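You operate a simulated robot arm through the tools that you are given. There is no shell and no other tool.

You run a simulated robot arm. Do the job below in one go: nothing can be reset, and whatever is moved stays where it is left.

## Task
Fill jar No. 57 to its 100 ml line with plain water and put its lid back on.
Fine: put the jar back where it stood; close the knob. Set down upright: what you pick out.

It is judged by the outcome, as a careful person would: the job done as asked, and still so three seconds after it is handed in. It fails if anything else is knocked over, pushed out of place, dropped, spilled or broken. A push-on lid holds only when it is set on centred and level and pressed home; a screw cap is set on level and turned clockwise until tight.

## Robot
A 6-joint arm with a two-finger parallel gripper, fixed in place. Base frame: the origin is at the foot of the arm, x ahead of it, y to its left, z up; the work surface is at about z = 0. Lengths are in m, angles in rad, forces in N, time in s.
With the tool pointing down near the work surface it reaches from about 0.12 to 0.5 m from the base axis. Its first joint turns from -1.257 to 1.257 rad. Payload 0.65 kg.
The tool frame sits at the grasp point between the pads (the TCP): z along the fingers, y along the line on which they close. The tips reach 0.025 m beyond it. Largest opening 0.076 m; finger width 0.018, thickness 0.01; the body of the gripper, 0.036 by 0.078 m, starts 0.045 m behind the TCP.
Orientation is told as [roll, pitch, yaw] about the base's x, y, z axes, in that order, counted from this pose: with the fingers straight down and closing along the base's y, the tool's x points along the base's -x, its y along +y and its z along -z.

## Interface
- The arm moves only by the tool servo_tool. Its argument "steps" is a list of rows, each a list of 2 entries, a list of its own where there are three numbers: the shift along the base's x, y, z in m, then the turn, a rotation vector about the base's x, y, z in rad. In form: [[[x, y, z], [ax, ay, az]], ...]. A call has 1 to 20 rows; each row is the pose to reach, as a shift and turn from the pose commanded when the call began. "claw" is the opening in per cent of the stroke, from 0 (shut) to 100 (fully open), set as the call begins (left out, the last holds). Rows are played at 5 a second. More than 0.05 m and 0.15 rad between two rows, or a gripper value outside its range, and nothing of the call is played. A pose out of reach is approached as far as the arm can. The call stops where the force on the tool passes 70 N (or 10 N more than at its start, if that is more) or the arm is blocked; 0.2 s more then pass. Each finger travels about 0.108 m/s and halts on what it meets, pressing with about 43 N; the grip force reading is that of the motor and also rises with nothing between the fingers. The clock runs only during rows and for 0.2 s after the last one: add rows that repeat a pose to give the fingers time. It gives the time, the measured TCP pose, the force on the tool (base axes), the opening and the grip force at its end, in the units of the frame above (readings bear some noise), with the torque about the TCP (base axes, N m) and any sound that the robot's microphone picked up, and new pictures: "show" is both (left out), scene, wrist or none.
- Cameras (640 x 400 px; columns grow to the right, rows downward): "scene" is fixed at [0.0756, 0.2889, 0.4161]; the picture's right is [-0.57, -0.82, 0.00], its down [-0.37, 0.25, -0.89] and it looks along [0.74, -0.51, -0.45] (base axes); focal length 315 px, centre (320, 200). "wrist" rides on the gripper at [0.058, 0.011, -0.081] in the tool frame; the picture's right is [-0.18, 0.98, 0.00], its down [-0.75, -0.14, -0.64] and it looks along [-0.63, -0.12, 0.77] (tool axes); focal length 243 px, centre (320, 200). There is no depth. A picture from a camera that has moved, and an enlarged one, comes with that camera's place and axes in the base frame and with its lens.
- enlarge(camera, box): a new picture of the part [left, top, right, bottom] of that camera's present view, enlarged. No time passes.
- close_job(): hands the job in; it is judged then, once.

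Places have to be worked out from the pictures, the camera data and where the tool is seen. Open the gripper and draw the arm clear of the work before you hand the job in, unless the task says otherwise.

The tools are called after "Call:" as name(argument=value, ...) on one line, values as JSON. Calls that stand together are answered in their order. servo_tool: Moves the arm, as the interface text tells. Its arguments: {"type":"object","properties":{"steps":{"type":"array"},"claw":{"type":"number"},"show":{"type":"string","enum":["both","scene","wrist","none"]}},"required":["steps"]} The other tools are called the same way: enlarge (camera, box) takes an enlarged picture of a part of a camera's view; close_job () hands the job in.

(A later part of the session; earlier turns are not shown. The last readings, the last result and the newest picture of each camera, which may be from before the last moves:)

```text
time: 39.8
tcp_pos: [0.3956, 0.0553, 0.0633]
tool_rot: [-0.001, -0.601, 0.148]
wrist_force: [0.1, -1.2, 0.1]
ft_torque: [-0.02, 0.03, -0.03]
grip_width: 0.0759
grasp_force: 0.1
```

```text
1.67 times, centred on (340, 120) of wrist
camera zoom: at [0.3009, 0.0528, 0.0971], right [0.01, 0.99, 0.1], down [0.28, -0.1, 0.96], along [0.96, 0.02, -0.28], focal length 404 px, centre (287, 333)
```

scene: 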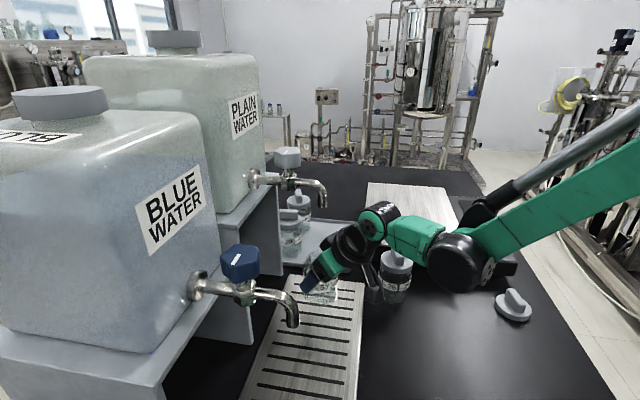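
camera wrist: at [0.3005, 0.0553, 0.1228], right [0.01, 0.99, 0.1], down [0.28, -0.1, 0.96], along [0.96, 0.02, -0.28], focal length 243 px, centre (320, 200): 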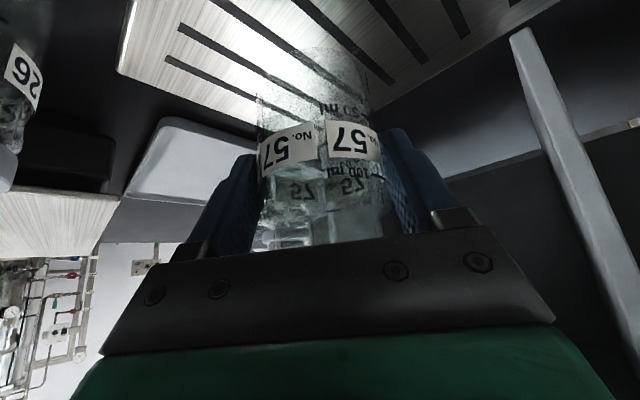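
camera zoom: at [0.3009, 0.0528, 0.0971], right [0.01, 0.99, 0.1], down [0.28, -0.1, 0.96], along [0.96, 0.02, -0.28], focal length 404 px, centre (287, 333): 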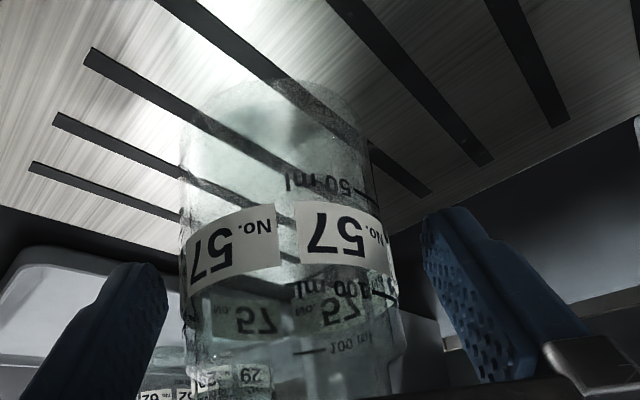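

The jar stands free between the open fingers. I retract horizontally back along the radial, then raise, and check the jar's position under the spout.

Call:
servo_tool(steps=[[[-0.015, -0.0022, 0.0], [0, 0, 0]], [[-0.035, -0.0051, 0.002], [0, 0, 0]], [[-0.06, -0.0088, 0.01], [0, 0, 0]], [[-0.075, -0.011, 0.04], [0, 0, 0]], [[-0.085, -0.0125, 0.08], [0, 0, 0]], [[-0.085, -0.0125, 0.12], [0, 0, 0]], [[-0.085, -0.0125, 0.12], [0, 0, 0]]], claw=100, show="both")

Call:
enlarge(camera="scene", box=[270, 170, 370, 310])

Call:
enlarge(camera="wrist", box=[240, 0, 440, 160])

```text
time: 41.4
tcp_pos: [0.31, 0.0441, 0.1839]
tool_rot: [0.0, -0.6, 0.147]
wrist_force: [-0.5, 0.7, 0.6]
ft_torque: [0.01, -0.02, 0.04]
grip_width: 0.076
grasp_force: 0.1
camera wrist: at [0.2144, 0.0411, 0.2178], right [0.01, 0.99, 0.1], down [0.28, -0.1, 0.96], along [0.96, 0.02, -0.28], focal length 243 px, centre (320, 200)
```

scene: 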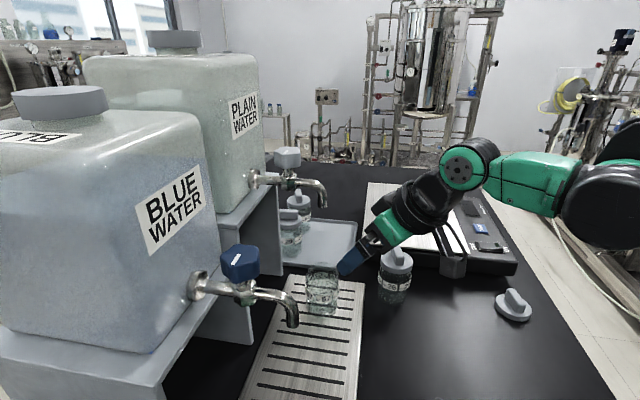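
wrist: 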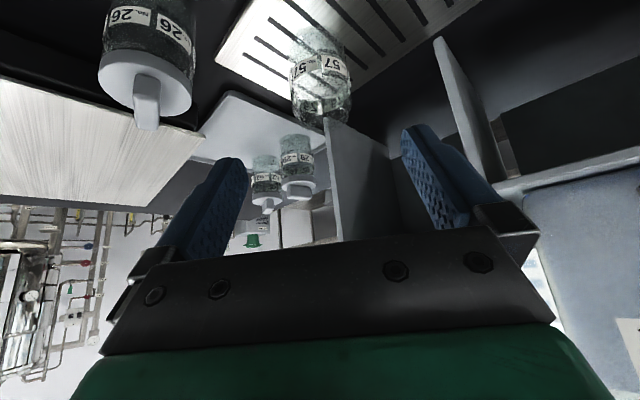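

```text
2.86 times, centred on (320, 240) of scene
camera zoom: at [0.0756, 0.2889, 0.4161], right [-0.57, -0.82, 0.0], down [-0.37, 0.25, -0.89], along [0.74, -0.51, -0.45], focal length 899 px, centre (320, 86)
```

zoom: 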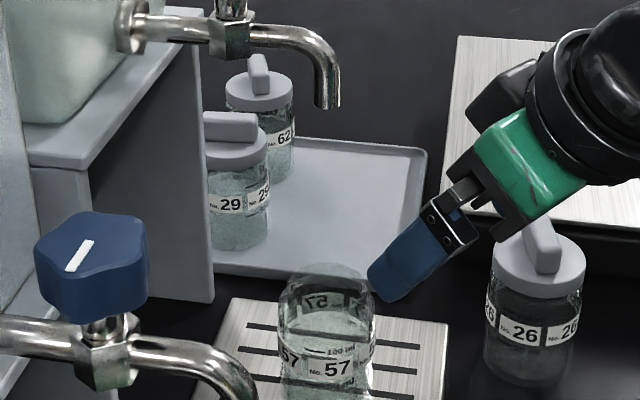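

```text
2.50 times, centred on (340, 80) of wrist
camera zoom: at [0.2144, 0.0411, 0.2178], right [0.01, 0.99, 0.1], down [0.28, -0.1, 0.96], along [0.96, 0.02, -0.28], focal length 606 px, centre (270, 500)
```

zoom: 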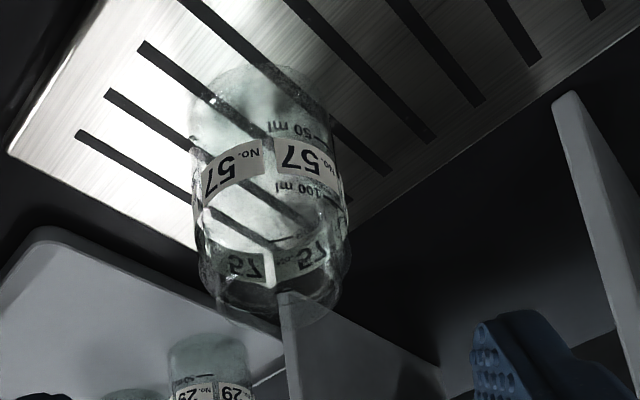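

Jar 57 stands on the grille with its rim directly below the spout as predicted. Next I raise the arm and bring the tool vertical so I can look at the plain tap's knob from above.

Call:
servo_tool(steps=[[[0.0, 0.0, 0.03], [-0.0176, 0.1187, 0]], [[0.0, 0.0, 0.06], [-0.0352, 0.2374, 0]], [[0.005, 0.0, 0.09], [-0.0527, 0.3561, 0]], [[0.01, 0.0, 0.12], [-0.0703, 0.4748, 0]], [[0.02, 0.0, 0.15], [-0.0879, 0.5935, 0]], [[0.02, 0.0, 0.165], [-0.0879, 0.5935, 0]], [[0.02, 0.0, 0.165], [-0.0879, 0.5935, 0]]], claw=100, show="both")

Call:
enlarge(camera="wrist", box=[240, 60, 480, 240])

```text
time: 43.0
tcp_pos: [0.3312, 0.04, 0.3483]
tool_rot: [-0.001, 0.003, 0.144]
wrist_force: [0.5, -0.2, 0.3]
ft_torque: [0.02, 0.01, -0.02]
grip_width: 0.0759
grasp_force: 0.1
camera wrist: at [0.2707, 0.0439, 0.429], right [0.04, 1.0, 0.0], down [0.77, -0.03, 0.64], along [0.64, -0.03, -0.77], focal length 243 px, centre (320, 200)
```

scene: 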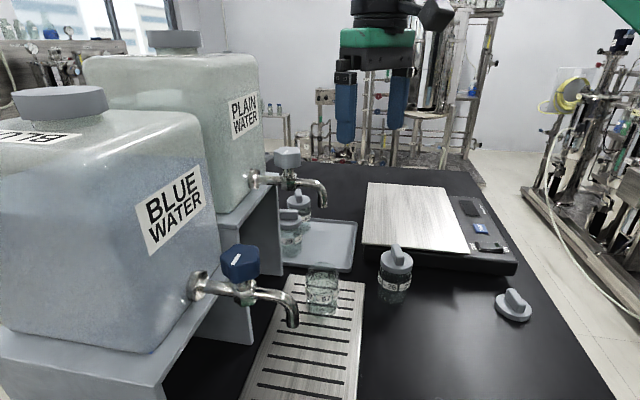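
wrist: 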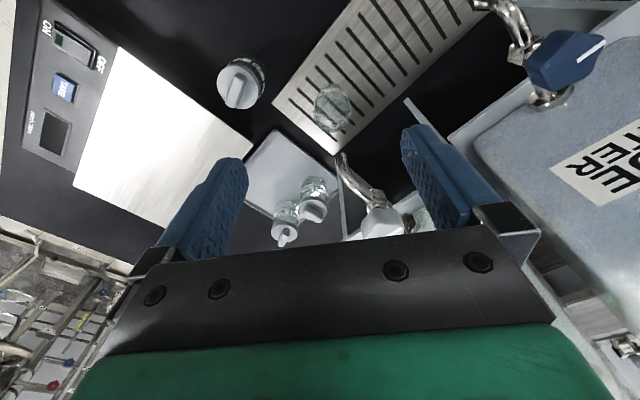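

```text
2.22 times, centred on (360, 150) of wrist
camera zoom: at [0.2707, 0.0439, 0.429], right [0.04, 1.0, 0.0], down [0.77, -0.03, 0.64], along [0.64, -0.03, -0.77], focal length 539 px, centre (231, 311)
```

zoom: 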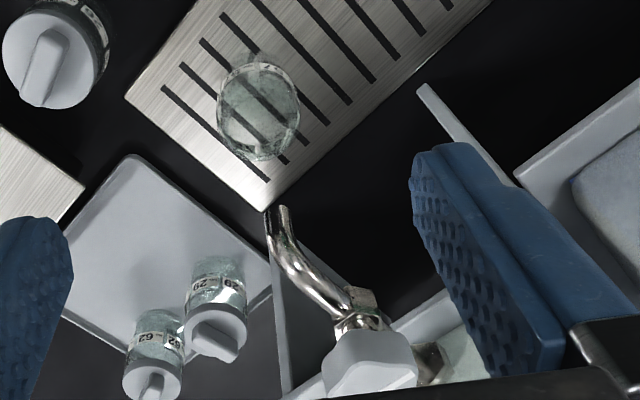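

Spout tip (≈(0.398, 0.059)) and jar rim (≈(0.400, 0.057)) agree within 3 mm. I move closer above the knob to measure it, staying above its top and clear of the tank.

Call:
servo_tool(steps=[[[0.02, 0.01, 0.005], [0, 0, 0]], [[0.04, 0.02, 0.01], [0, 0, 0]], [[0.06, 0.03, 0.015], [0, 0, 0]], [[0.06, 0.03, 0.015], [0, 0, 0]]], claw=100, show="both")

Call:
enlarge(camera="wrist", box=[240, 80, 440, 240])

Call:
enlarge(camera="scene", box=[220, 60, 420, 260])

```text
time: 44.0
tcp_pos: [0.3606, 0.0628, 0.3371]
tool_rot: [0.0, -0.001, 0.147]
wrist_force: [0.1, 0.2, 0.1]
ft_torque: [-0.03, -0.03, 0.01]
grip_width: 0.0758
grasp_force: 0.1
out of reach, approached as far as the arm can: row 1, 2, 3, 4
camera wrist: at [0.2997, 0.0652, 0.4187], right [0.04, 1.0, 0.0], down [0.77, -0.03, 0.64], along [0.64, -0.03, -0.77], focal length 243 px, centre (320, 200)
```

scene: 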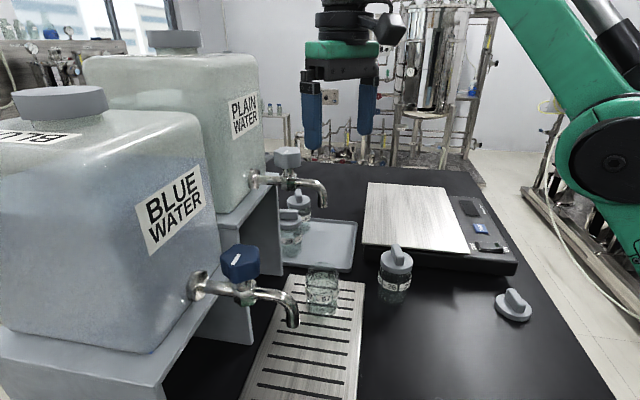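
wrist: 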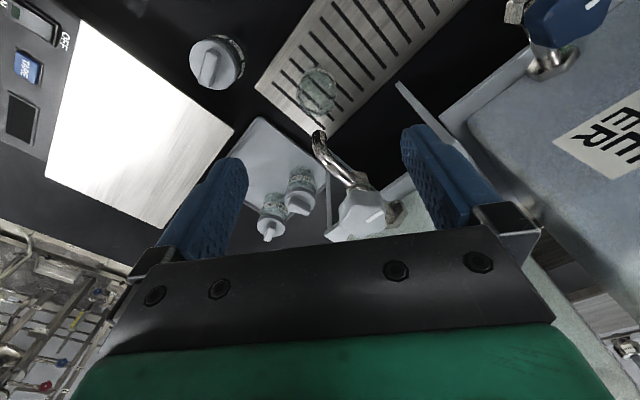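

```text
2.50 times, centred on (340, 160) of wrist
camera zoom: at [0.2997, 0.0652, 0.4187], right [0.04, 1.0, 0.0], down [0.77, -0.03, 0.64], along [0.64, -0.03, -0.77], focal length 606 px, centre (270, 300)
```

zoom: 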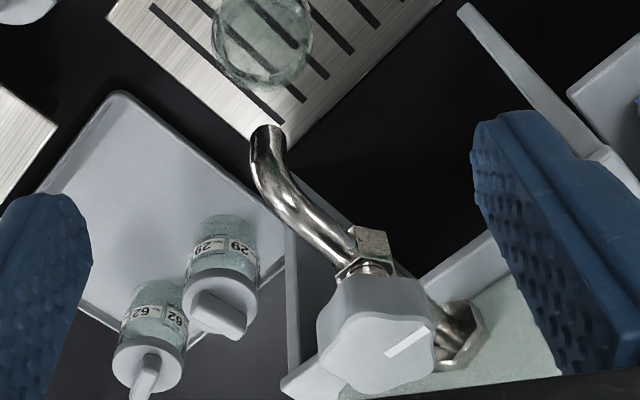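

```text
2.00 times, centred on (320, 160) of scene
camera zoom: at [0.0756, 0.2889, 0.4161], right [-0.57, -0.82, 0.0], down [-0.37, 0.25, -0.89], along [0.74, -0.51, -0.45], focal length 630 px, centre (320, 280)
```

zoom: 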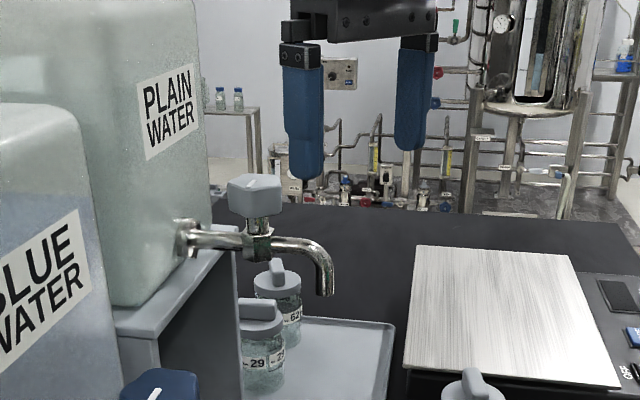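

Tool-down reach ends short of the knob, but a ~0.3 rad outward tilt brings it within reach. The knob top triangulates to (0.434, 0.095, 0.286); I zoom in to see its lobes and pick the grip angle.

Call:
enlarge(camera="wrist", box=[325, 165, 415, 240])

Call:
enlarge(camera="scene", box=[260, 130, 320, 180])

Call:
enlarge(camera="scene", box=[205, 235, 275, 300])

```text
5.33 times, centred on (370, 202) of wrist
camera zoom: at [0.2997, 0.0652, 0.4187], right [0.04, 1.0, 0.0], down [0.77, -0.03, 0.64], along [0.64, -0.03, -0.77], focal length 1294 px, centre (53, 187)
```

zoom: 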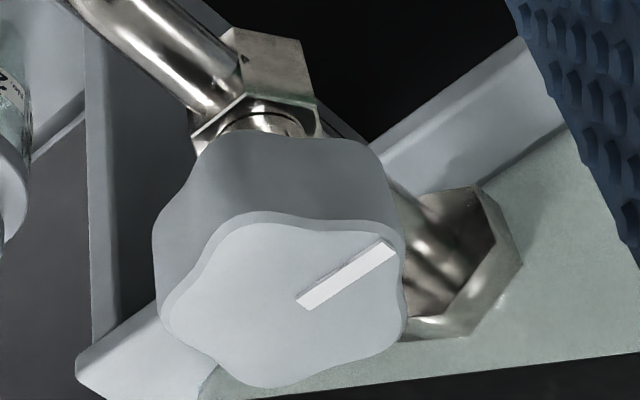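

```text
8.00 times, centred on (290, 155) of scene
camera zoom: at [0.0756, 0.2889, 0.4161], right [-0.57, -0.82, 0.0], down [-0.37, 0.25, -0.89], along [0.74, -0.51, -0.45], focal length 2518 px, centre (560, 560)
```

zoom: 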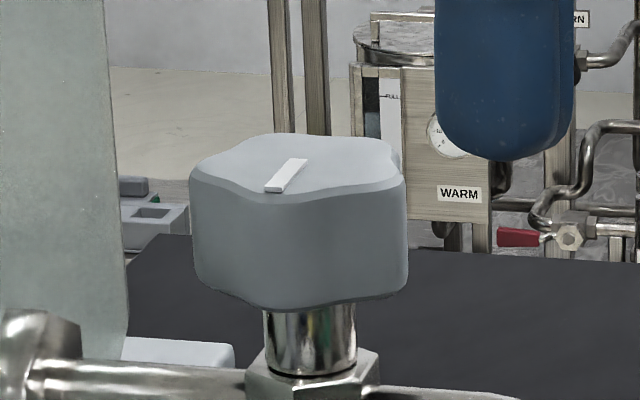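

```text
6.15 times, centred on (240, 268) of scene
camera zoom: at [0.0756, 0.2889, 0.4161], right [-0.57, -0.82, 0.0], down [-0.37, 0.25, -0.89], along [0.74, -0.51, -0.45], focal length 1937 px, centre (812, -215)
```

zoom: 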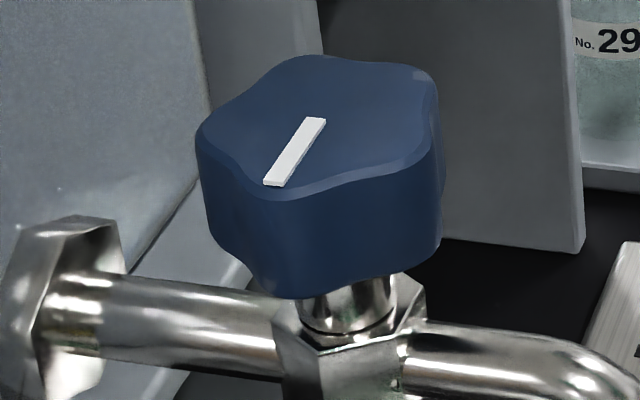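

The knob has five lobes, so a closing axis at azimuth ≈99° (tool yaw ≈0.157) grips lobe-to-valley. I tilt 0.4 rad outward at a standoff short of the knob and come down to z≈0.285.

Call:
servo_tool(steps=[[[0.0, 0.007, -0.005], [0.0195, -0.1319, 0]], [[0.0, 0.014, -0.01], [0.039, -0.2638, 0]], [[0.002, 0.0213, -0.02], [0.0586, -0.3957, 0]], [[0.002, 0.0213, -0.04], [0.0586, -0.3957, 0]], [[0.002, 0.0213, -0.052], [0.0586, -0.3957, 0]], [[0.002, 0.0213, -0.052], [0.0586, -0.3957, 0]]], claw=100, show="both")

Call:
enlarge(camera="wrist", box=[200, 60, 460, 240])

Call:
enlarge(camera="scene", box=[220, 60, 420, 260])

```text
time: 45.4
tcp_pos: [0.3618, 0.0846, 0.286]
tool_rot: [0.001, -0.4, 0.146]
wrist_force: [-0.3, 0.3, 0.0]
ft_torque: [0.03, -0.03, 0.01]
grip_width: 0.0762
grasp_force: 0.0
camera wrist: at [0.2751, 0.0831, 0.3376], right [0.02, 1.0, 0.07], down [0.46, -0.07, 0.89], along [0.89, 0.01, -0.46], focal length 243 px, centre (320, 200)
```

scene: 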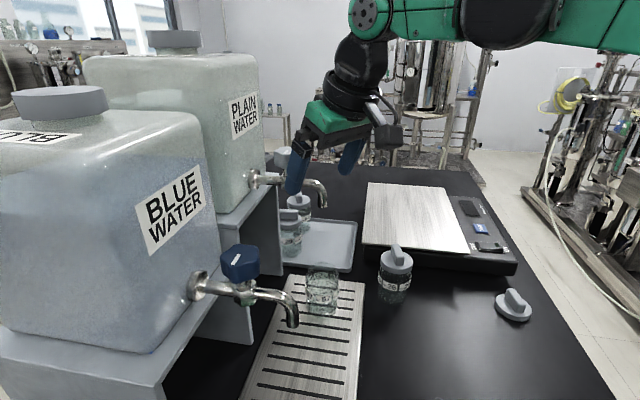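
wrist: 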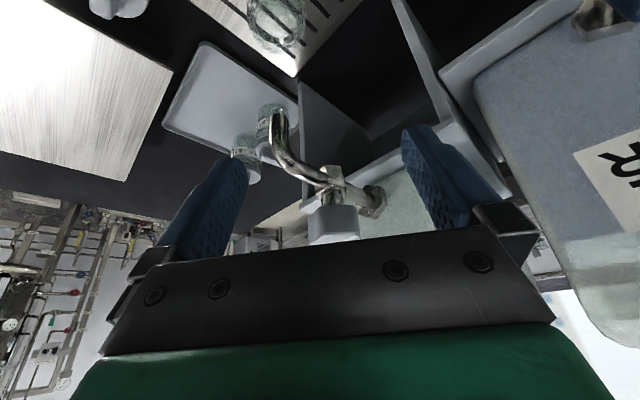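

```text
2.22 times, centred on (330, 150) of wrist
camera zoom: at [0.2751, 0.0831, 0.3376], right [0.02, 1.0, 0.07], down [0.46, -0.07, 0.89], along [0.89, 0.01, -0.46], focal length 539 px, centre (298, 311)
```

zoom: 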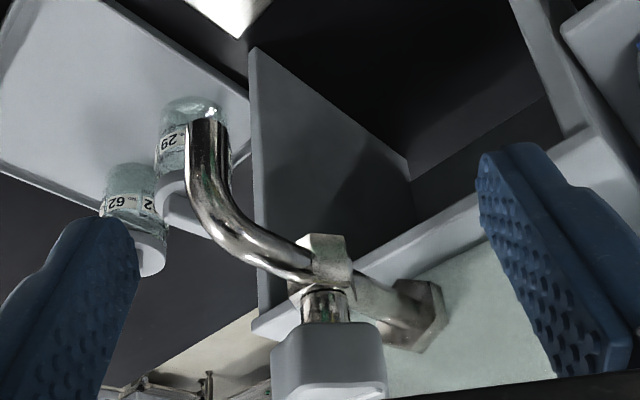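

```text
2.00 times, centred on (320, 160) of scene
camera zoom: at [0.0756, 0.2889, 0.4161], right [-0.57, -0.82, 0.0], down [-0.37, 0.25, -0.89], along [0.74, -0.51, -0.45], focal length 630 px, centre (320, 280)
```

zoom: 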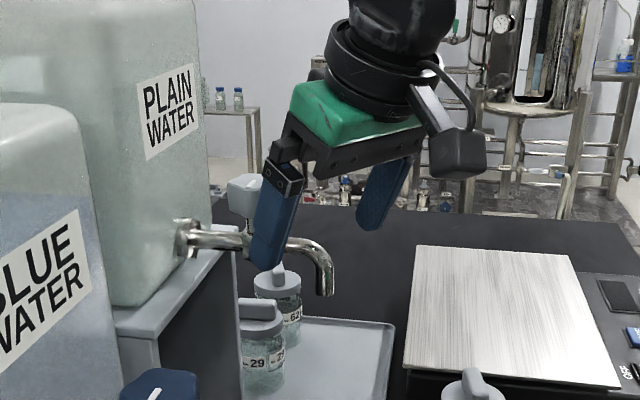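

The knob lies straight ahead between the open fingers at (0.434, 0.094). I advance horizontally at z≈0.2855 so the fingers pass either side of it, above the pipe.

Call:
servo_tool(steps=[[[0.025, 0.0032, 0], [0, 0, 0]], [[0.05, 0.0064, 0], [0, 0, 0]], [[0.0733, 0.0094, 0], [0, 0, 0]], [[0.0733, 0.0094, 0], [0, 0, 0]]], claw=100, show="both")

Call:
enlarge(camera="wrist", box=[200, 60, 460, 240])

Call:
enlarge(camera="scene", box=[240, 100, 360, 220])

```text
time: 46.4
tcp_pos: [0.434, 0.0939, 0.2848]
tool_rot: [0.001, -0.4, 0.148]
wrist_force: [0.1, 0.6, -0.3]
ft_torque: [0.0, 0.02, 0.04]
grip_width: 0.076
grasp_force: 0.1
camera wrist: at [0.3482, 0.0931, 0.3374], right [0.02, 1.0, 0.07], down [0.46, -0.07, 0.89], along [0.89, 0.01, -0.46], focal length 243 px, centre (320, 200)
```

scene: 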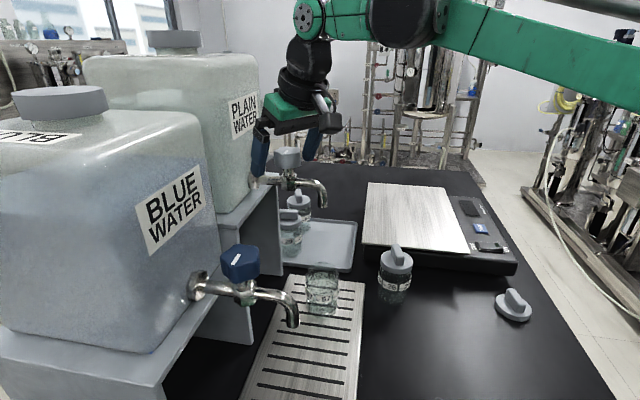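
wrist: 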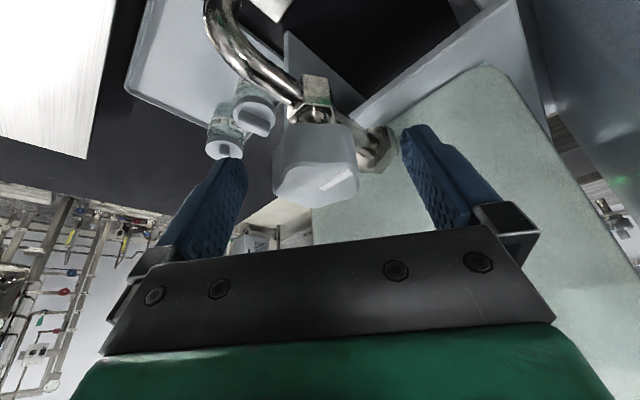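

```text
2.22 times, centred on (330, 150) of wrist
camera zoom: at [0.3482, 0.0931, 0.3374], right [0.02, 1.0, 0.07], down [0.46, -0.07, 0.89], along [0.89, 0.01, -0.46], focal length 539 px, centre (298, 311)
```

zoom: 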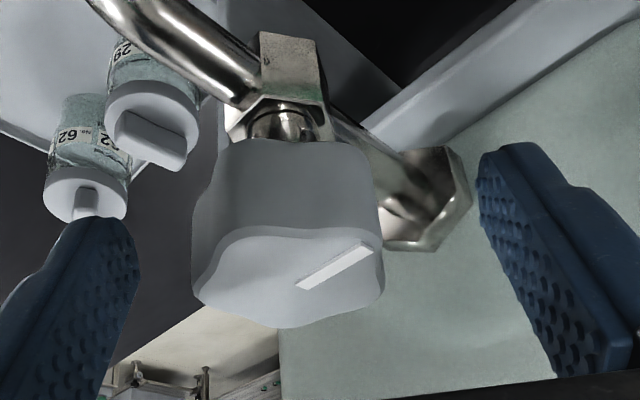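

```text
3.33 times, centred on (300, 160) of scene
camera zoom: at [0.0756, 0.2889, 0.4161], right [-0.57, -0.82, 0.0], down [-0.37, 0.25, -0.89], along [0.74, -0.51, -0.45], focal length 1049 px, centre (387, 333)
```

zoom: 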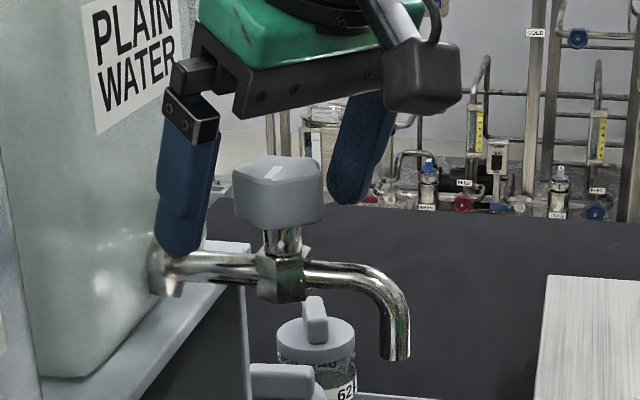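

The knob sits centred between the fingers. I close on it and check the mark for any unwanted turn.

Call:
servo_tool(steps=[[[0, 0, 0], [0, 0, 0]], [[0, 0, 0], [0, 0, 0]], [[0, 0, 0], [0, 0, 0]]], claw=0, show="both")

Call:
enlarge(camera="wrist", box=[200, 60, 460, 240])

Call:
enlarge(camera="scene", box=[240, 130, 370, 320])

```text
time: 47.2
tcp_pos: [0.4351, 0.0938, 0.2869]
tool_rot: [-0.002, -0.401, 0.147]
wrist_force: [7.2, -9.7, -0.5]
ft_torque: [-0.09, 0.72, 0.19]
grip_width: 0.0342
grasp_force: 44.9
camera wrist: at [0.3481, 0.0927, 0.3374], right [0.03, 1.0, 0.07], down [0.46, -0.07, 0.89], along [0.89, 0.01, -0.46], focal length 243 px, centre (320, 200)
```

scene: 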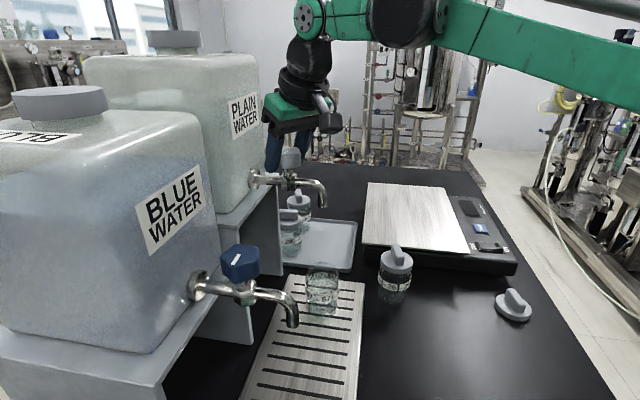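
wrist: 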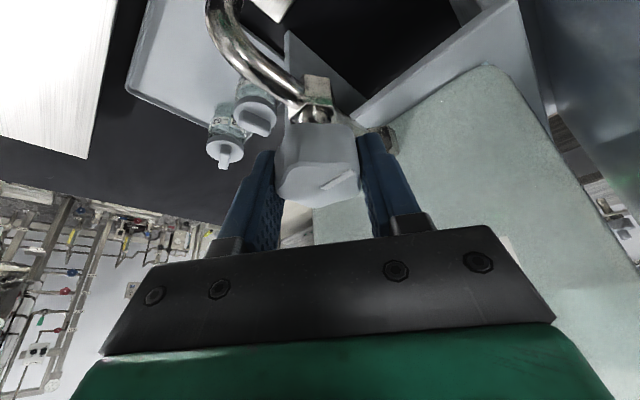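

```text
2.22 times, centred on (330, 150) of wrist
camera zoom: at [0.3481, 0.0927, 0.3374], right [0.03, 1.0, 0.07], down [0.46, -0.07, 0.89], along [0.89, 0.01, -0.46], focal length 539 px, centre (298, 311)
```

zoom: 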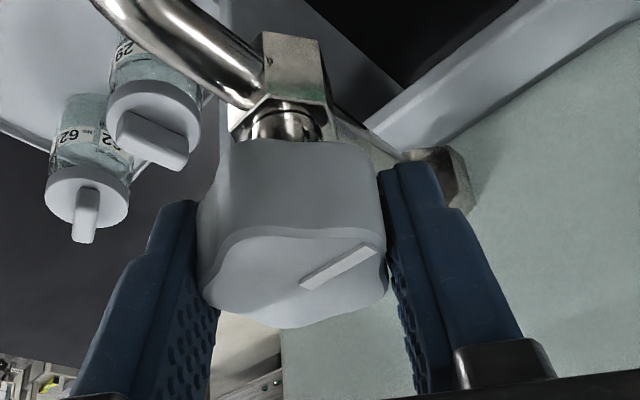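

```text
2.11 times, centred on (305, 225) of scene
camera zoom: at [0.0757, 0.2889, 0.4161], right [-0.57, -0.82, 0.0], down [-0.37, 0.25, -0.89], along [0.74, -0.51, -0.45], focal length 663 px, centre (352, 147)
```

zoom: 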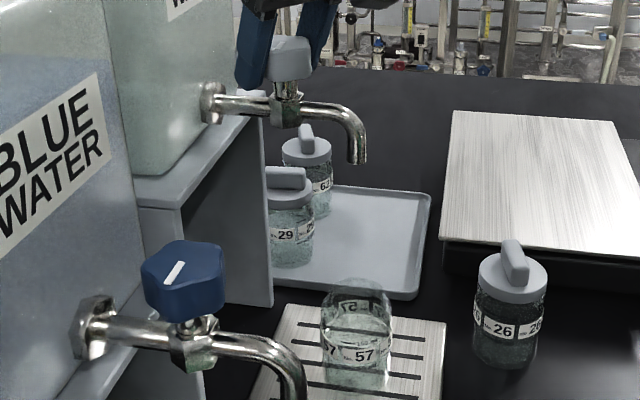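

The knob is gripped (0.034 wide) and the mark has not turned. I turn it counter-clockwise a little (0.3 rad about vertical) and watch for flow.

Call:
servo_tool(steps=[[[0, 0, 0], [0, 0, 0.1]], [[0, 0, 0], [0, 0, 0.2]], [[0, 0, 0], [0, 0, 0.3]]], claw=0, show="both")

Call:
enlarge(camera="wrist", box=[200, 60, 460, 240])

Call:
enlarge(camera="scene", box=[240, 130, 370, 320])

```text
time: 48.0
tcp_pos: [0.434, 0.0943, 0.2861]
tool_rot: [-0.001, -0.398, 0.445]
wrist_force: [-12.8, -25.2, 15.9]
ft_torque: [0.12, 0.12, 0.06]
grip_width: 0.0343
grasp_force: 44.7
camera wrist: at [0.3524, 0.0678, 0.3375], right [-0.27, 0.96, 0.07], down [0.46, 0.07, 0.88], along [0.84, 0.27, -0.46], focal length 243 px, centre (320, 200)
```

scene: 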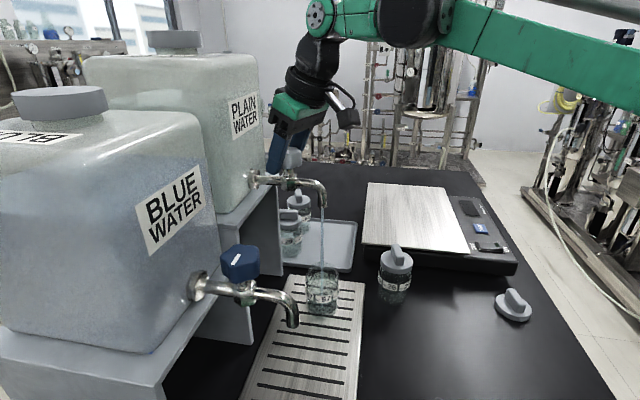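
wrist: 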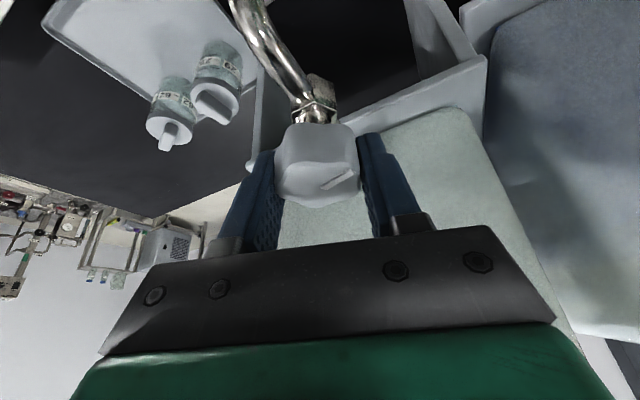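

```text
2.22 times, centred on (330, 150) of wrist
camera zoom: at [0.3524, 0.0678, 0.3375], right [-0.27, 0.96, 0.07], down [0.46, 0.07, 0.88], along [0.84, 0.27, -0.46], focal length 539 px, centre (298, 311)
```

zoom: 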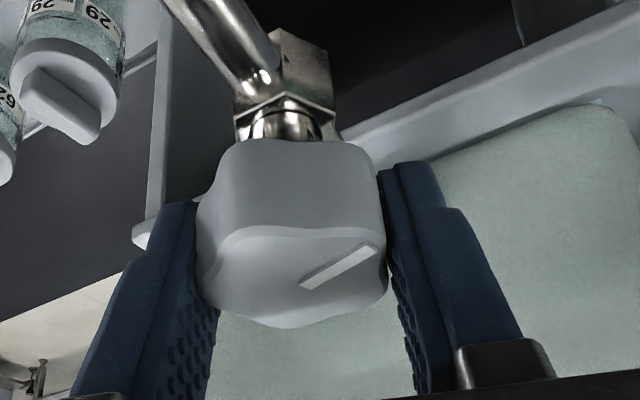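

```text
2.11 times, centred on (305, 225) of scene
camera zoom: at [0.0755, 0.2888, 0.4162], right [-0.57, -0.82, 0.0], down [-0.37, 0.26, -0.89], along [0.74, -0.51, -0.45], focal length 663 px, centre (352, 147)
```

zoom: 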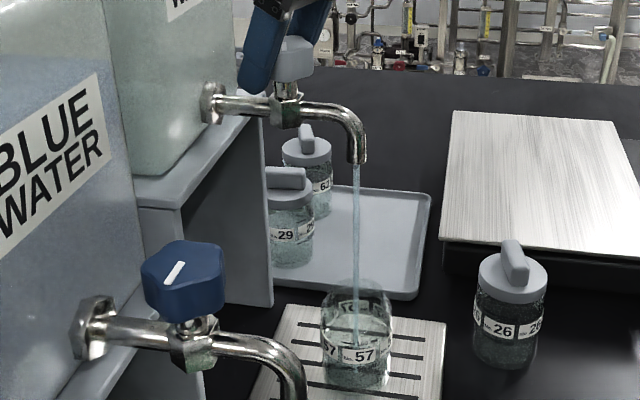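

Water is flowing as a thin stream straight into jar 57. Let me see the level now before time advances further.

Call:
enlarge(camera="scene", box=[295, 255, 350, 320])

```text
6.15 times, centred on (322, 288) of scene
camera zoom: at [0.0755, 0.2888, 0.4162], right [-0.57, -0.82, 0.0], down [-0.37, 0.26, -0.89], along [0.74, -0.51, -0.45], focal length 1937 px, centre (305, -338)
```

zoom: 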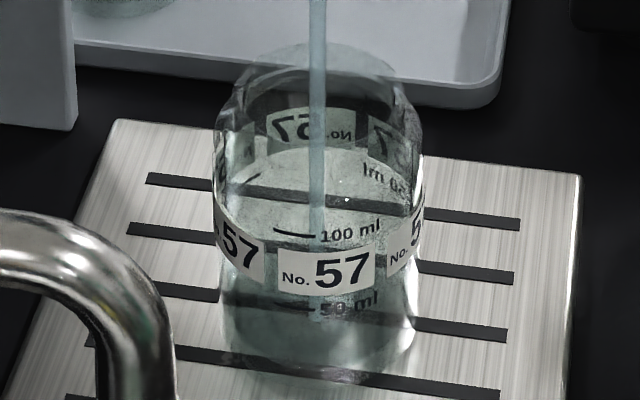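

The stream lands inside the jar but the level isn't yet obvious. I hold for a moment and re-check to measure the fill rate.

Call:
servo_tool(steps=[[[0, 0, 0], [0, 0, 0]], [[0, 0, 0], [0, 0, 0]], [[0, 0, 0], [0, 0, 0]]], claw=0, show="none")

Call:
enlarge(camera="scene", box=[295, 255, 350, 320])

```text
time: 48.8
tcp_pos: [0.4328, 0.0945, 0.2847]
tool_rot: [-0.001, -0.4, 0.448]
wrist_force: [-18.1, -32.5, 23.9]
ft_torque: [-0.08, 0.24, 0.05]
grip_width: 0.0346
grasp_force: 45.2
```

```text
6.15 times, centred on (322, 288) of scene
camera zoom: at [0.0755, 0.2888, 0.4162], right [-0.57, -0.82, 0.0], down [-0.37, 0.26, -0.89], along [0.74, -0.51, -0.45], focal length 1937 px, centre (305, -338)
```

zoom: 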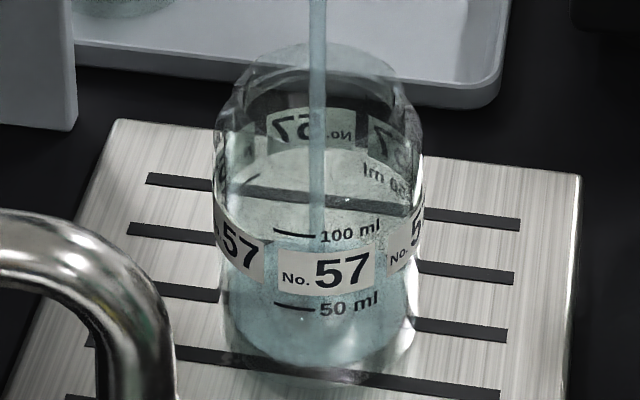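

Water is collecting below the 50 ml line. I continue holding and sample the level again.

Call:
servo_tool(steps=[[[0, 0, 0], [0, 0, 0]], [[0, 0, 0], [0, 0, 0]], [[0, 0, 0], [0, 0, 0]], [[0, 0, 0], [0, 0, 0]]], claw=0, show="none")

Call:
enlarge(camera="scene", box=[295, 255, 350, 320])

```text
time: 49.8
tcp_pos: [0.4345, 0.0943, 0.2852]
tool_rot: [-0.002, -0.399, 0.449]
wrist_force: [-17.2, -31.6, 22.1]
ft_torque: [-0.15, 0.31, 0.07]
grip_width: 0.0342
grasp_force: 45.0
```

```text
6.15 times, centred on (322, 288) of scene
camera zoom: at [0.0755, 0.2888, 0.4162], right [-0.57, -0.82, 0.0], down [-0.37, 0.26, -0.89], along [0.74, -0.51, -0.45], focal length 1937 px, centre (305, -338)
```

zoom: 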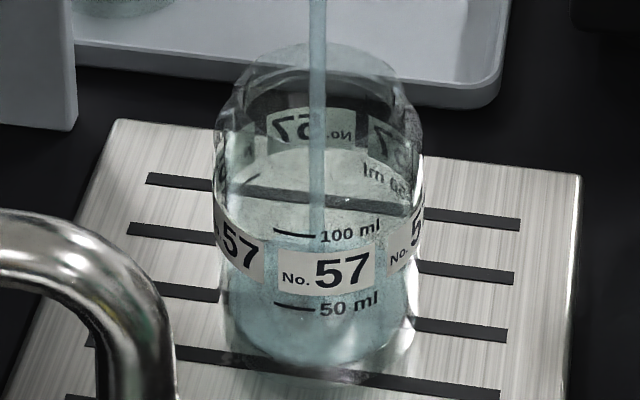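

The rise is slow at this opening, which is good for control. I hold about 2 s more and compare.

Call:
servo_tool(steps=[[[0, 0, 0], [0, 0, 0]], [[0, 0, 0], [0, 0, 0]], [[0, 0, 0], [0, 0, 0]], [[0, 0, 0], [0, 0, 0]], [[0, 0, 0], [0, 0, 0]], [[0, 0, 0], [0, 0, 0]], [[0, 0, 0], [0, 0, 0]], [[0, 0, 0], [0, 0, 0]], [[0, 0, 0], [0, 0, 0]]], claw=0, show="none")

Call:
enlarge(camera="scene", box=[295, 255, 350, 320])

```text
time: 51.8
tcp_pos: [0.434, 0.0952, 0.285]
tool_rot: [-0.003, -0.399, 0.447]
wrist_force: [-17.3, -32.1, 19.3]
ft_torque: [-0.06, 0.23, 0.08]
grip_width: 0.0343
grasp_force: 45.0
```

```text
6.15 times, centred on (322, 288) of scene
camera zoom: at [0.0755, 0.2888, 0.4162], right [-0.57, -0.82, 0.0], down [-0.37, 0.26, -0.89], along [0.74, -0.51, -0.45], focal length 1937 px, centre (305, -338)
```

zoom: 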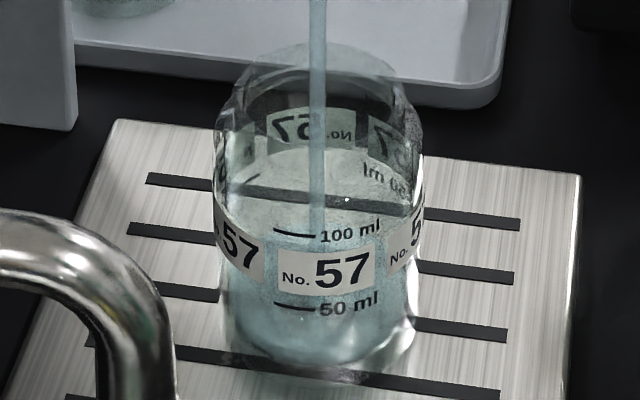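

I need a sharper look at the waterline; zooming tighter on the jar body.

Call:
enlarge(camera="scene", box=[308, 268, 336, 318])

Call:
enlarge(camera="scene", box=[308, 284, 336, 302])

```text
8.00 times, centred on (322, 293) of scene
camera zoom: at [0.0755, 0.2888, 0.4162], right [-0.57, -0.82, 0.0], down [-0.37, 0.26, -0.89], along [0.74, -0.51, -0.45], focal length 2518 px, centre (304, -544)
```

zoom: 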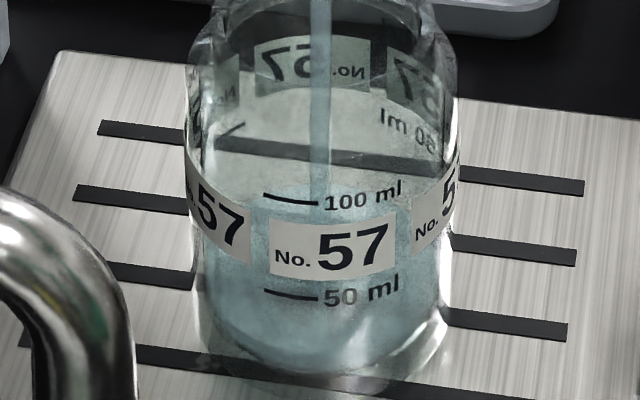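

```text
16.00 times, centred on (322, 293) of scene
camera zoom: at [0.0755, 0.2888, 0.4162], right [-0.57, -0.82, 0.0], down [-0.37, 0.26, -0.89], along [0.74, -0.51, -0.45], focal length 5036 px, centre (288, -1288)
```

zoom: 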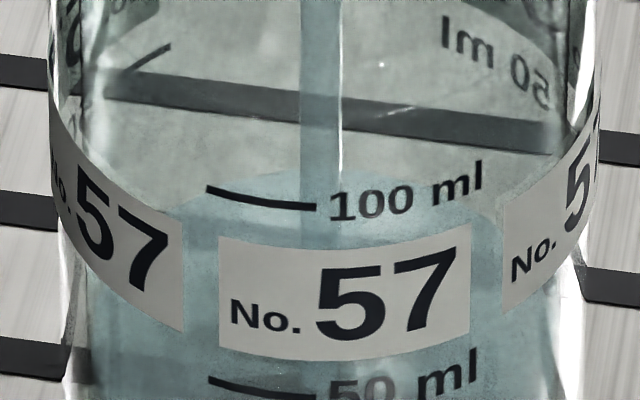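

At 16× the waterline is visible: the back arc of the surface is at row ≈172, meaning roughly 27 ml after ~4 s (about 6 ml/s). I hold another 3 s and measure again.

Call:
servo_tool(steps=[[[0, 0, 0], [0, 0, 0]], [[0, 0, 0], [0, 0, 0]], [[0, 0, 0], [0, 0, 0]], [[0, 0, 0], [0, 0, 0]], [[0, 0, 0], [0, 0, 0]], [[0, 0, 0], [0, 0, 0]], [[0, 0, 0], [0, 0, 0]], [[0, 0, 0], [0, 0, 0]], [[0, 0, 0], [0, 0, 0]], [[0, 0, 0], [0, 0, 0]], [[0, 0, 0], [0, 0, 0]], [[0, 0, 0], [0, 0, 0]], [[0, 0, 0], [0, 0, 0]], [[0, 0, 0], [0, 0, 0]]], claw=0, show="none")

Call:
enlarge(camera="scene", box=[308, 284, 336, 302])

Call:
enlarge(camera="scene", box=[308, 268, 336, 318])

```text
time: 54.8
tcp_pos: [0.4342, 0.0952, 0.2837]
tool_rot: [-0.002, -0.401, 0.447]
wrist_force: [-12.3, -31.2, 14.8]
ft_torque: [0.01, 0.19, 0.07]
grip_width: 0.0343
grasp_force: 45.2
```

```text
16.00 times, centred on (322, 293) of scene
camera zoom: at [0.0755, 0.2889, 0.4162], right [-0.57, -0.82, 0.0], down [-0.37, 0.26, -0.89], along [0.74, -0.51, -0.45], focal length 5036 px, centre (288, -1288)
```

zoom: 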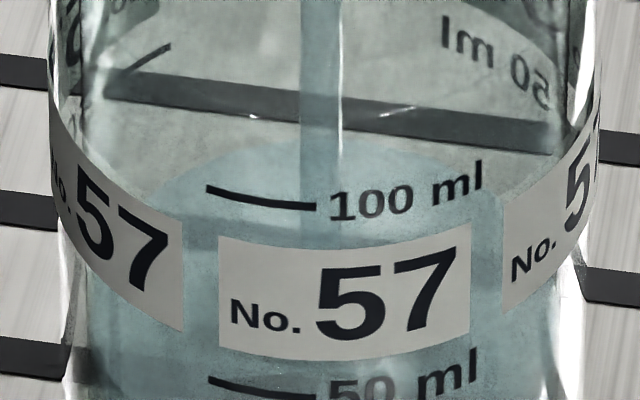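

```text
8.00 times, centred on (322, 293) of scene
camera zoom: at [0.0755, 0.2889, 0.4162], right [-0.57, -0.82, 0.0], down [-0.37, 0.26, -0.89], along [0.74, -0.51, -0.45], focal length 2518 px, centre (304, -544)
```

zoom: 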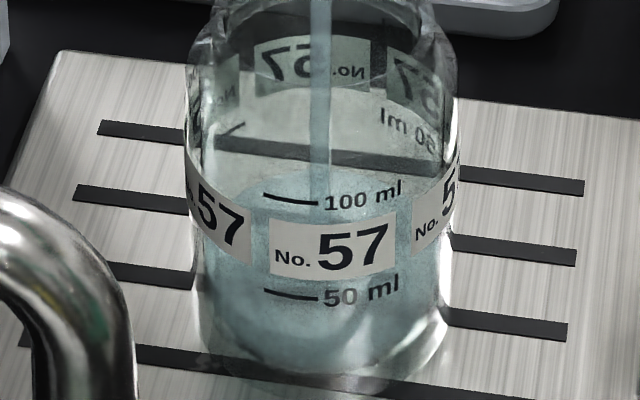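

Using the scale lines (back-arc rows: 0 ml≈218, 50 ml≈45, 100 ml≈−137), the level went from ≈13 to ≈22 ml in 3 s, about 3.1 ml/s. I hold for two full calls (~8.4 s), then measure again.

Call:
servo_tool(steps=[[[0, 0, 0], [0, 0, 0]], [[0, 0, 0], [0, 0, 0]], [[0, 0, 0], [0, 0, 0]], [[0, 0, 0], [0, 0, 0]], [[0, 0, 0], [0, 0, 0]], [[0, 0, 0], [0, 0, 0]], [[0, 0, 0], [0, 0, 0]], [[0, 0, 0], [0, 0, 0]], [[0, 0, 0], [0, 0, 0]], [[0, 0, 0], [0, 0, 0]], [[0, 0, 0], [0, 0, 0]], [[0, 0, 0], [0, 0, 0]], [[0, 0, 0], [0, 0, 0]], [[0, 0, 0], [0, 0, 0]], [[0, 0, 0], [0, 0, 0]], [[0, 0, 0], [0, 0, 0]], [[0, 0, 0], [0, 0, 0]], [[0, 0, 0], [0, 0, 0]], [[0, 0, 0], [0, 0, 0]], [[0, 0, 0], [0, 0, 0]]], claw=0, show="scene")

Call:
enlarge(camera="scene", box=[308, 276, 336, 294])

Call:
enlarge(camera="scene", box=[308, 268, 336, 318])

```text
time: 59.0
tcp_pos: [0.4349, 0.0951, 0.2859]
tool_rot: [-0.003, -0.4, 0.445]
wrist_force: [-6.4, -30.3, 12.2]
ft_torque: [0.01, 0.15, 0.07]
grip_width: 0.0341
grasp_force: 44.7
```

scene: 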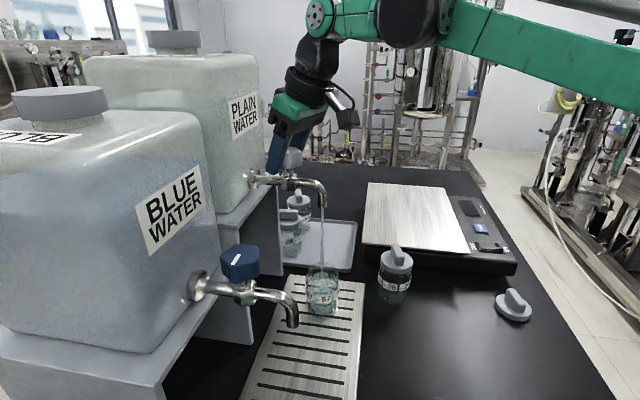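

```text
16.00 times, centred on (322, 285) of scene
camera zoom: at [0.0756, 0.2889, 0.4161], right [-0.57, -0.82, 0.0], down [-0.37, 0.26, -0.89], along [0.74, -0.51, -0.45], focal length 5036 px, centre (288, -1160)
```

zoom: 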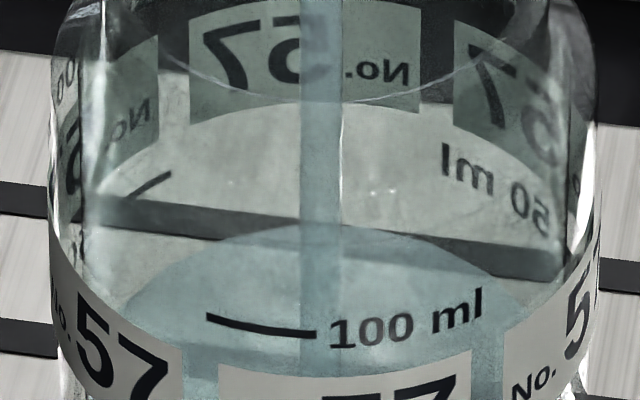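

```text
8.00 times, centred on (322, 293) of scene
camera zoom: at [0.0756, 0.2889, 0.4161], right [-0.57, -0.82, 0.0], down [-0.37, 0.26, -0.89], along [0.74, -0.51, -0.45], focal length 2518 px, centre (304, -544)
```

zoom: 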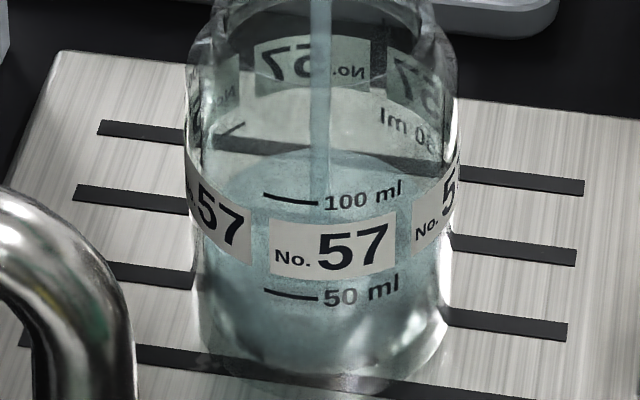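

Level is ≈36 ml (back arc at equivalent row 94), rate steady at ≈3.2 ml/s. I hold two more full calls (~8.4 s).

Call:
servo_tool(steps=[[[0, 0, 0], [0, 0, 0]], [[0, 0, 0], [0, 0, 0]], [[0, 0, 0], [0, 0, 0]], [[0, 0, 0], [0, 0, 0]], [[0, 0, 0], [0, 0, 0]], [[0, 0, 0], [0, 0, 0]], [[0, 0, 0], [0, 0, 0]], [[0, 0, 0], [0, 0, 0]], [[0, 0, 0], [0, 0, 0]], [[0, 0, 0], [0, 0, 0]], [[0, 0, 0], [0, 0, 0]], [[0, 0, 0], [0, 0, 0]], [[0, 0, 0], [0, 0, 0]], [[0, 0, 0], [0, 0, 0]], [[0, 0, 0], [0, 0, 0]], [[0, 0, 0], [0, 0, 0]], [[0, 0, 0], [0, 0, 0]], [[0, 0, 0], [0, 0, 0]], [[0, 0, 0], [0, 0, 0]], [[0, 0, 0], [0, 0, 0]]], claw=0, show="none")

Call:
enlarge(camera="scene", box=[308, 276, 336, 294])

Call:
enlarge(camera="scene", box=[308, 290, 336, 308])

```text
time: 63.2
tcp_pos: [0.4343, 0.0951, 0.284]
tool_rot: [-0.003, -0.399, 0.446]
wrist_force: [-0.6, -28.1, 10.4]
ft_torque: [-0.02, 0.15, 0.12]
grip_width: 0.0343
grasp_force: 44.9
```

```text
16.00 times, centred on (322, 285) of scene
camera zoom: at [0.0756, 0.2889, 0.4161], right [-0.57, -0.82, 0.0], down [-0.37, 0.26, -0.89], along [0.74, -0.51, -0.45], focal length 5036 px, centre (288, -1160)
```

zoom: 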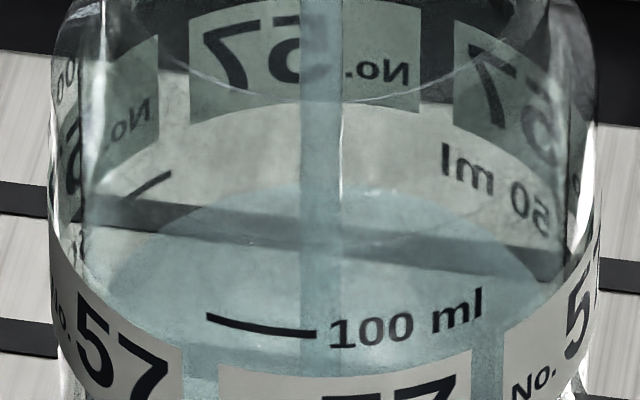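

```text
16.00 times, centred on (322, 299) of scene
camera zoom: at [0.0756, 0.2889, 0.4161], right [-0.57, -0.82, 0.0], down [-0.37, 0.26, -0.89], along [0.74, -0.51, -0.45], focal length 5036 px, centre (288, -1384)
```

zoom: 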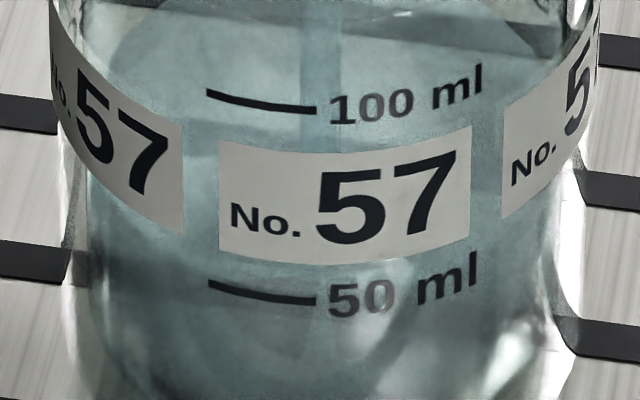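

Level ≈47 ml (back arc approaching the back 50 ml mark). Two more full holds (~8.4 s) should bring it to roughly 72 ml.

Call:
servo_tool(steps=[[[0, 0, 0], [0, 0, 0]], [[0, 0, 0], [0, 0, 0]], [[0, 0, 0], [0, 0, 0]], [[0, 0, 0], [0, 0, 0]], [[0, 0, 0], [0, 0, 0]], [[0, 0, 0], [0, 0, 0]], [[0, 0, 0], [0, 0, 0]], [[0, 0, 0], [0, 0, 0]], [[0, 0, 0], [0, 0, 0]], [[0, 0, 0], [0, 0, 0]], [[0, 0, 0], [0, 0, 0]], [[0, 0, 0], [0, 0, 0]], [[0, 0, 0], [0, 0, 0]], [[0, 0, 0], [0, 0, 0]], [[0, 0, 0], [0, 0, 0]], [[0, 0, 0], [0, 0, 0]], [[0, 0, 0], [0, 0, 0]], [[0, 0, 0], [0, 0, 0]], [[0, 0, 0], [0, 0, 0]], [[0, 0, 0], [0, 0, 0]]], claw=0, show="wrist")

Call:
enlarge(camera="scene", box=[308, 276, 336, 294])

Call:
enlarge(camera="scene", box=[308, 290, 336, 308])

```text
time: 67.4
tcp_pos: [0.4348, 0.0932, 0.2847]
tool_rot: [-0.002, -0.398, 0.448]
wrist_force: [3.0, -27.4, 9.1]
ft_torque: [-0.02, 0.05, 0.13]
grip_width: 0.0344
grasp_force: 44.9
camera wrist: at [0.3527, 0.0681, 0.3371], right [-0.27, 0.96, 0.07], down [0.46, 0.07, 0.89], along [0.85, 0.27, -0.46], focal length 243 px, centre (320, 200)
```

wrist: 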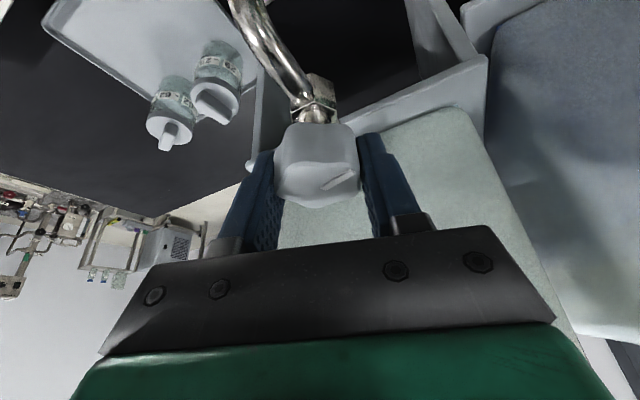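

```text
16.00 times, centred on (322, 285) of scene
camera zoom: at [0.0756, 0.2889, 0.4161], right [-0.57, -0.82, 0.0], down [-0.37, 0.26, -0.89], along [0.74, -0.51, -0.45], focal length 5036 px, centre (288, -1160)
```

zoom: 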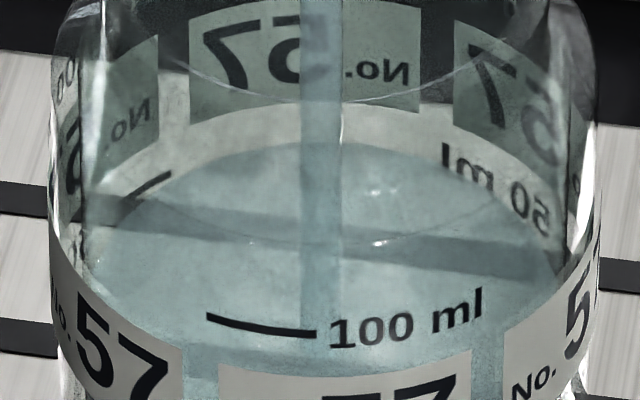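

```text
16.00 times, centred on (322, 299) of scene
camera zoom: at [0.0756, 0.2889, 0.4161], right [-0.57, -0.82, 0.0], down [-0.37, 0.26, -0.89], along [0.74, -0.51, -0.45], focal length 5036 px, centre (288, -1384)
```

zoom: 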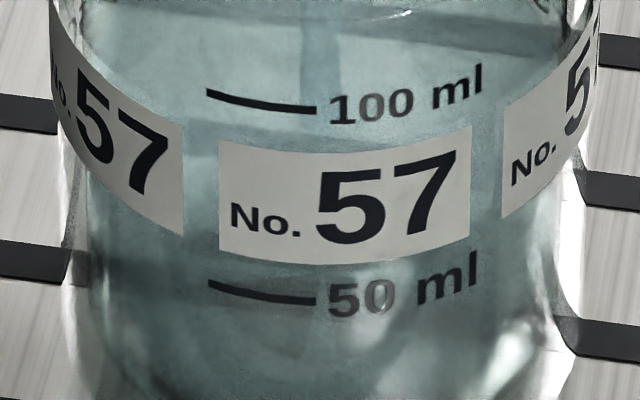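

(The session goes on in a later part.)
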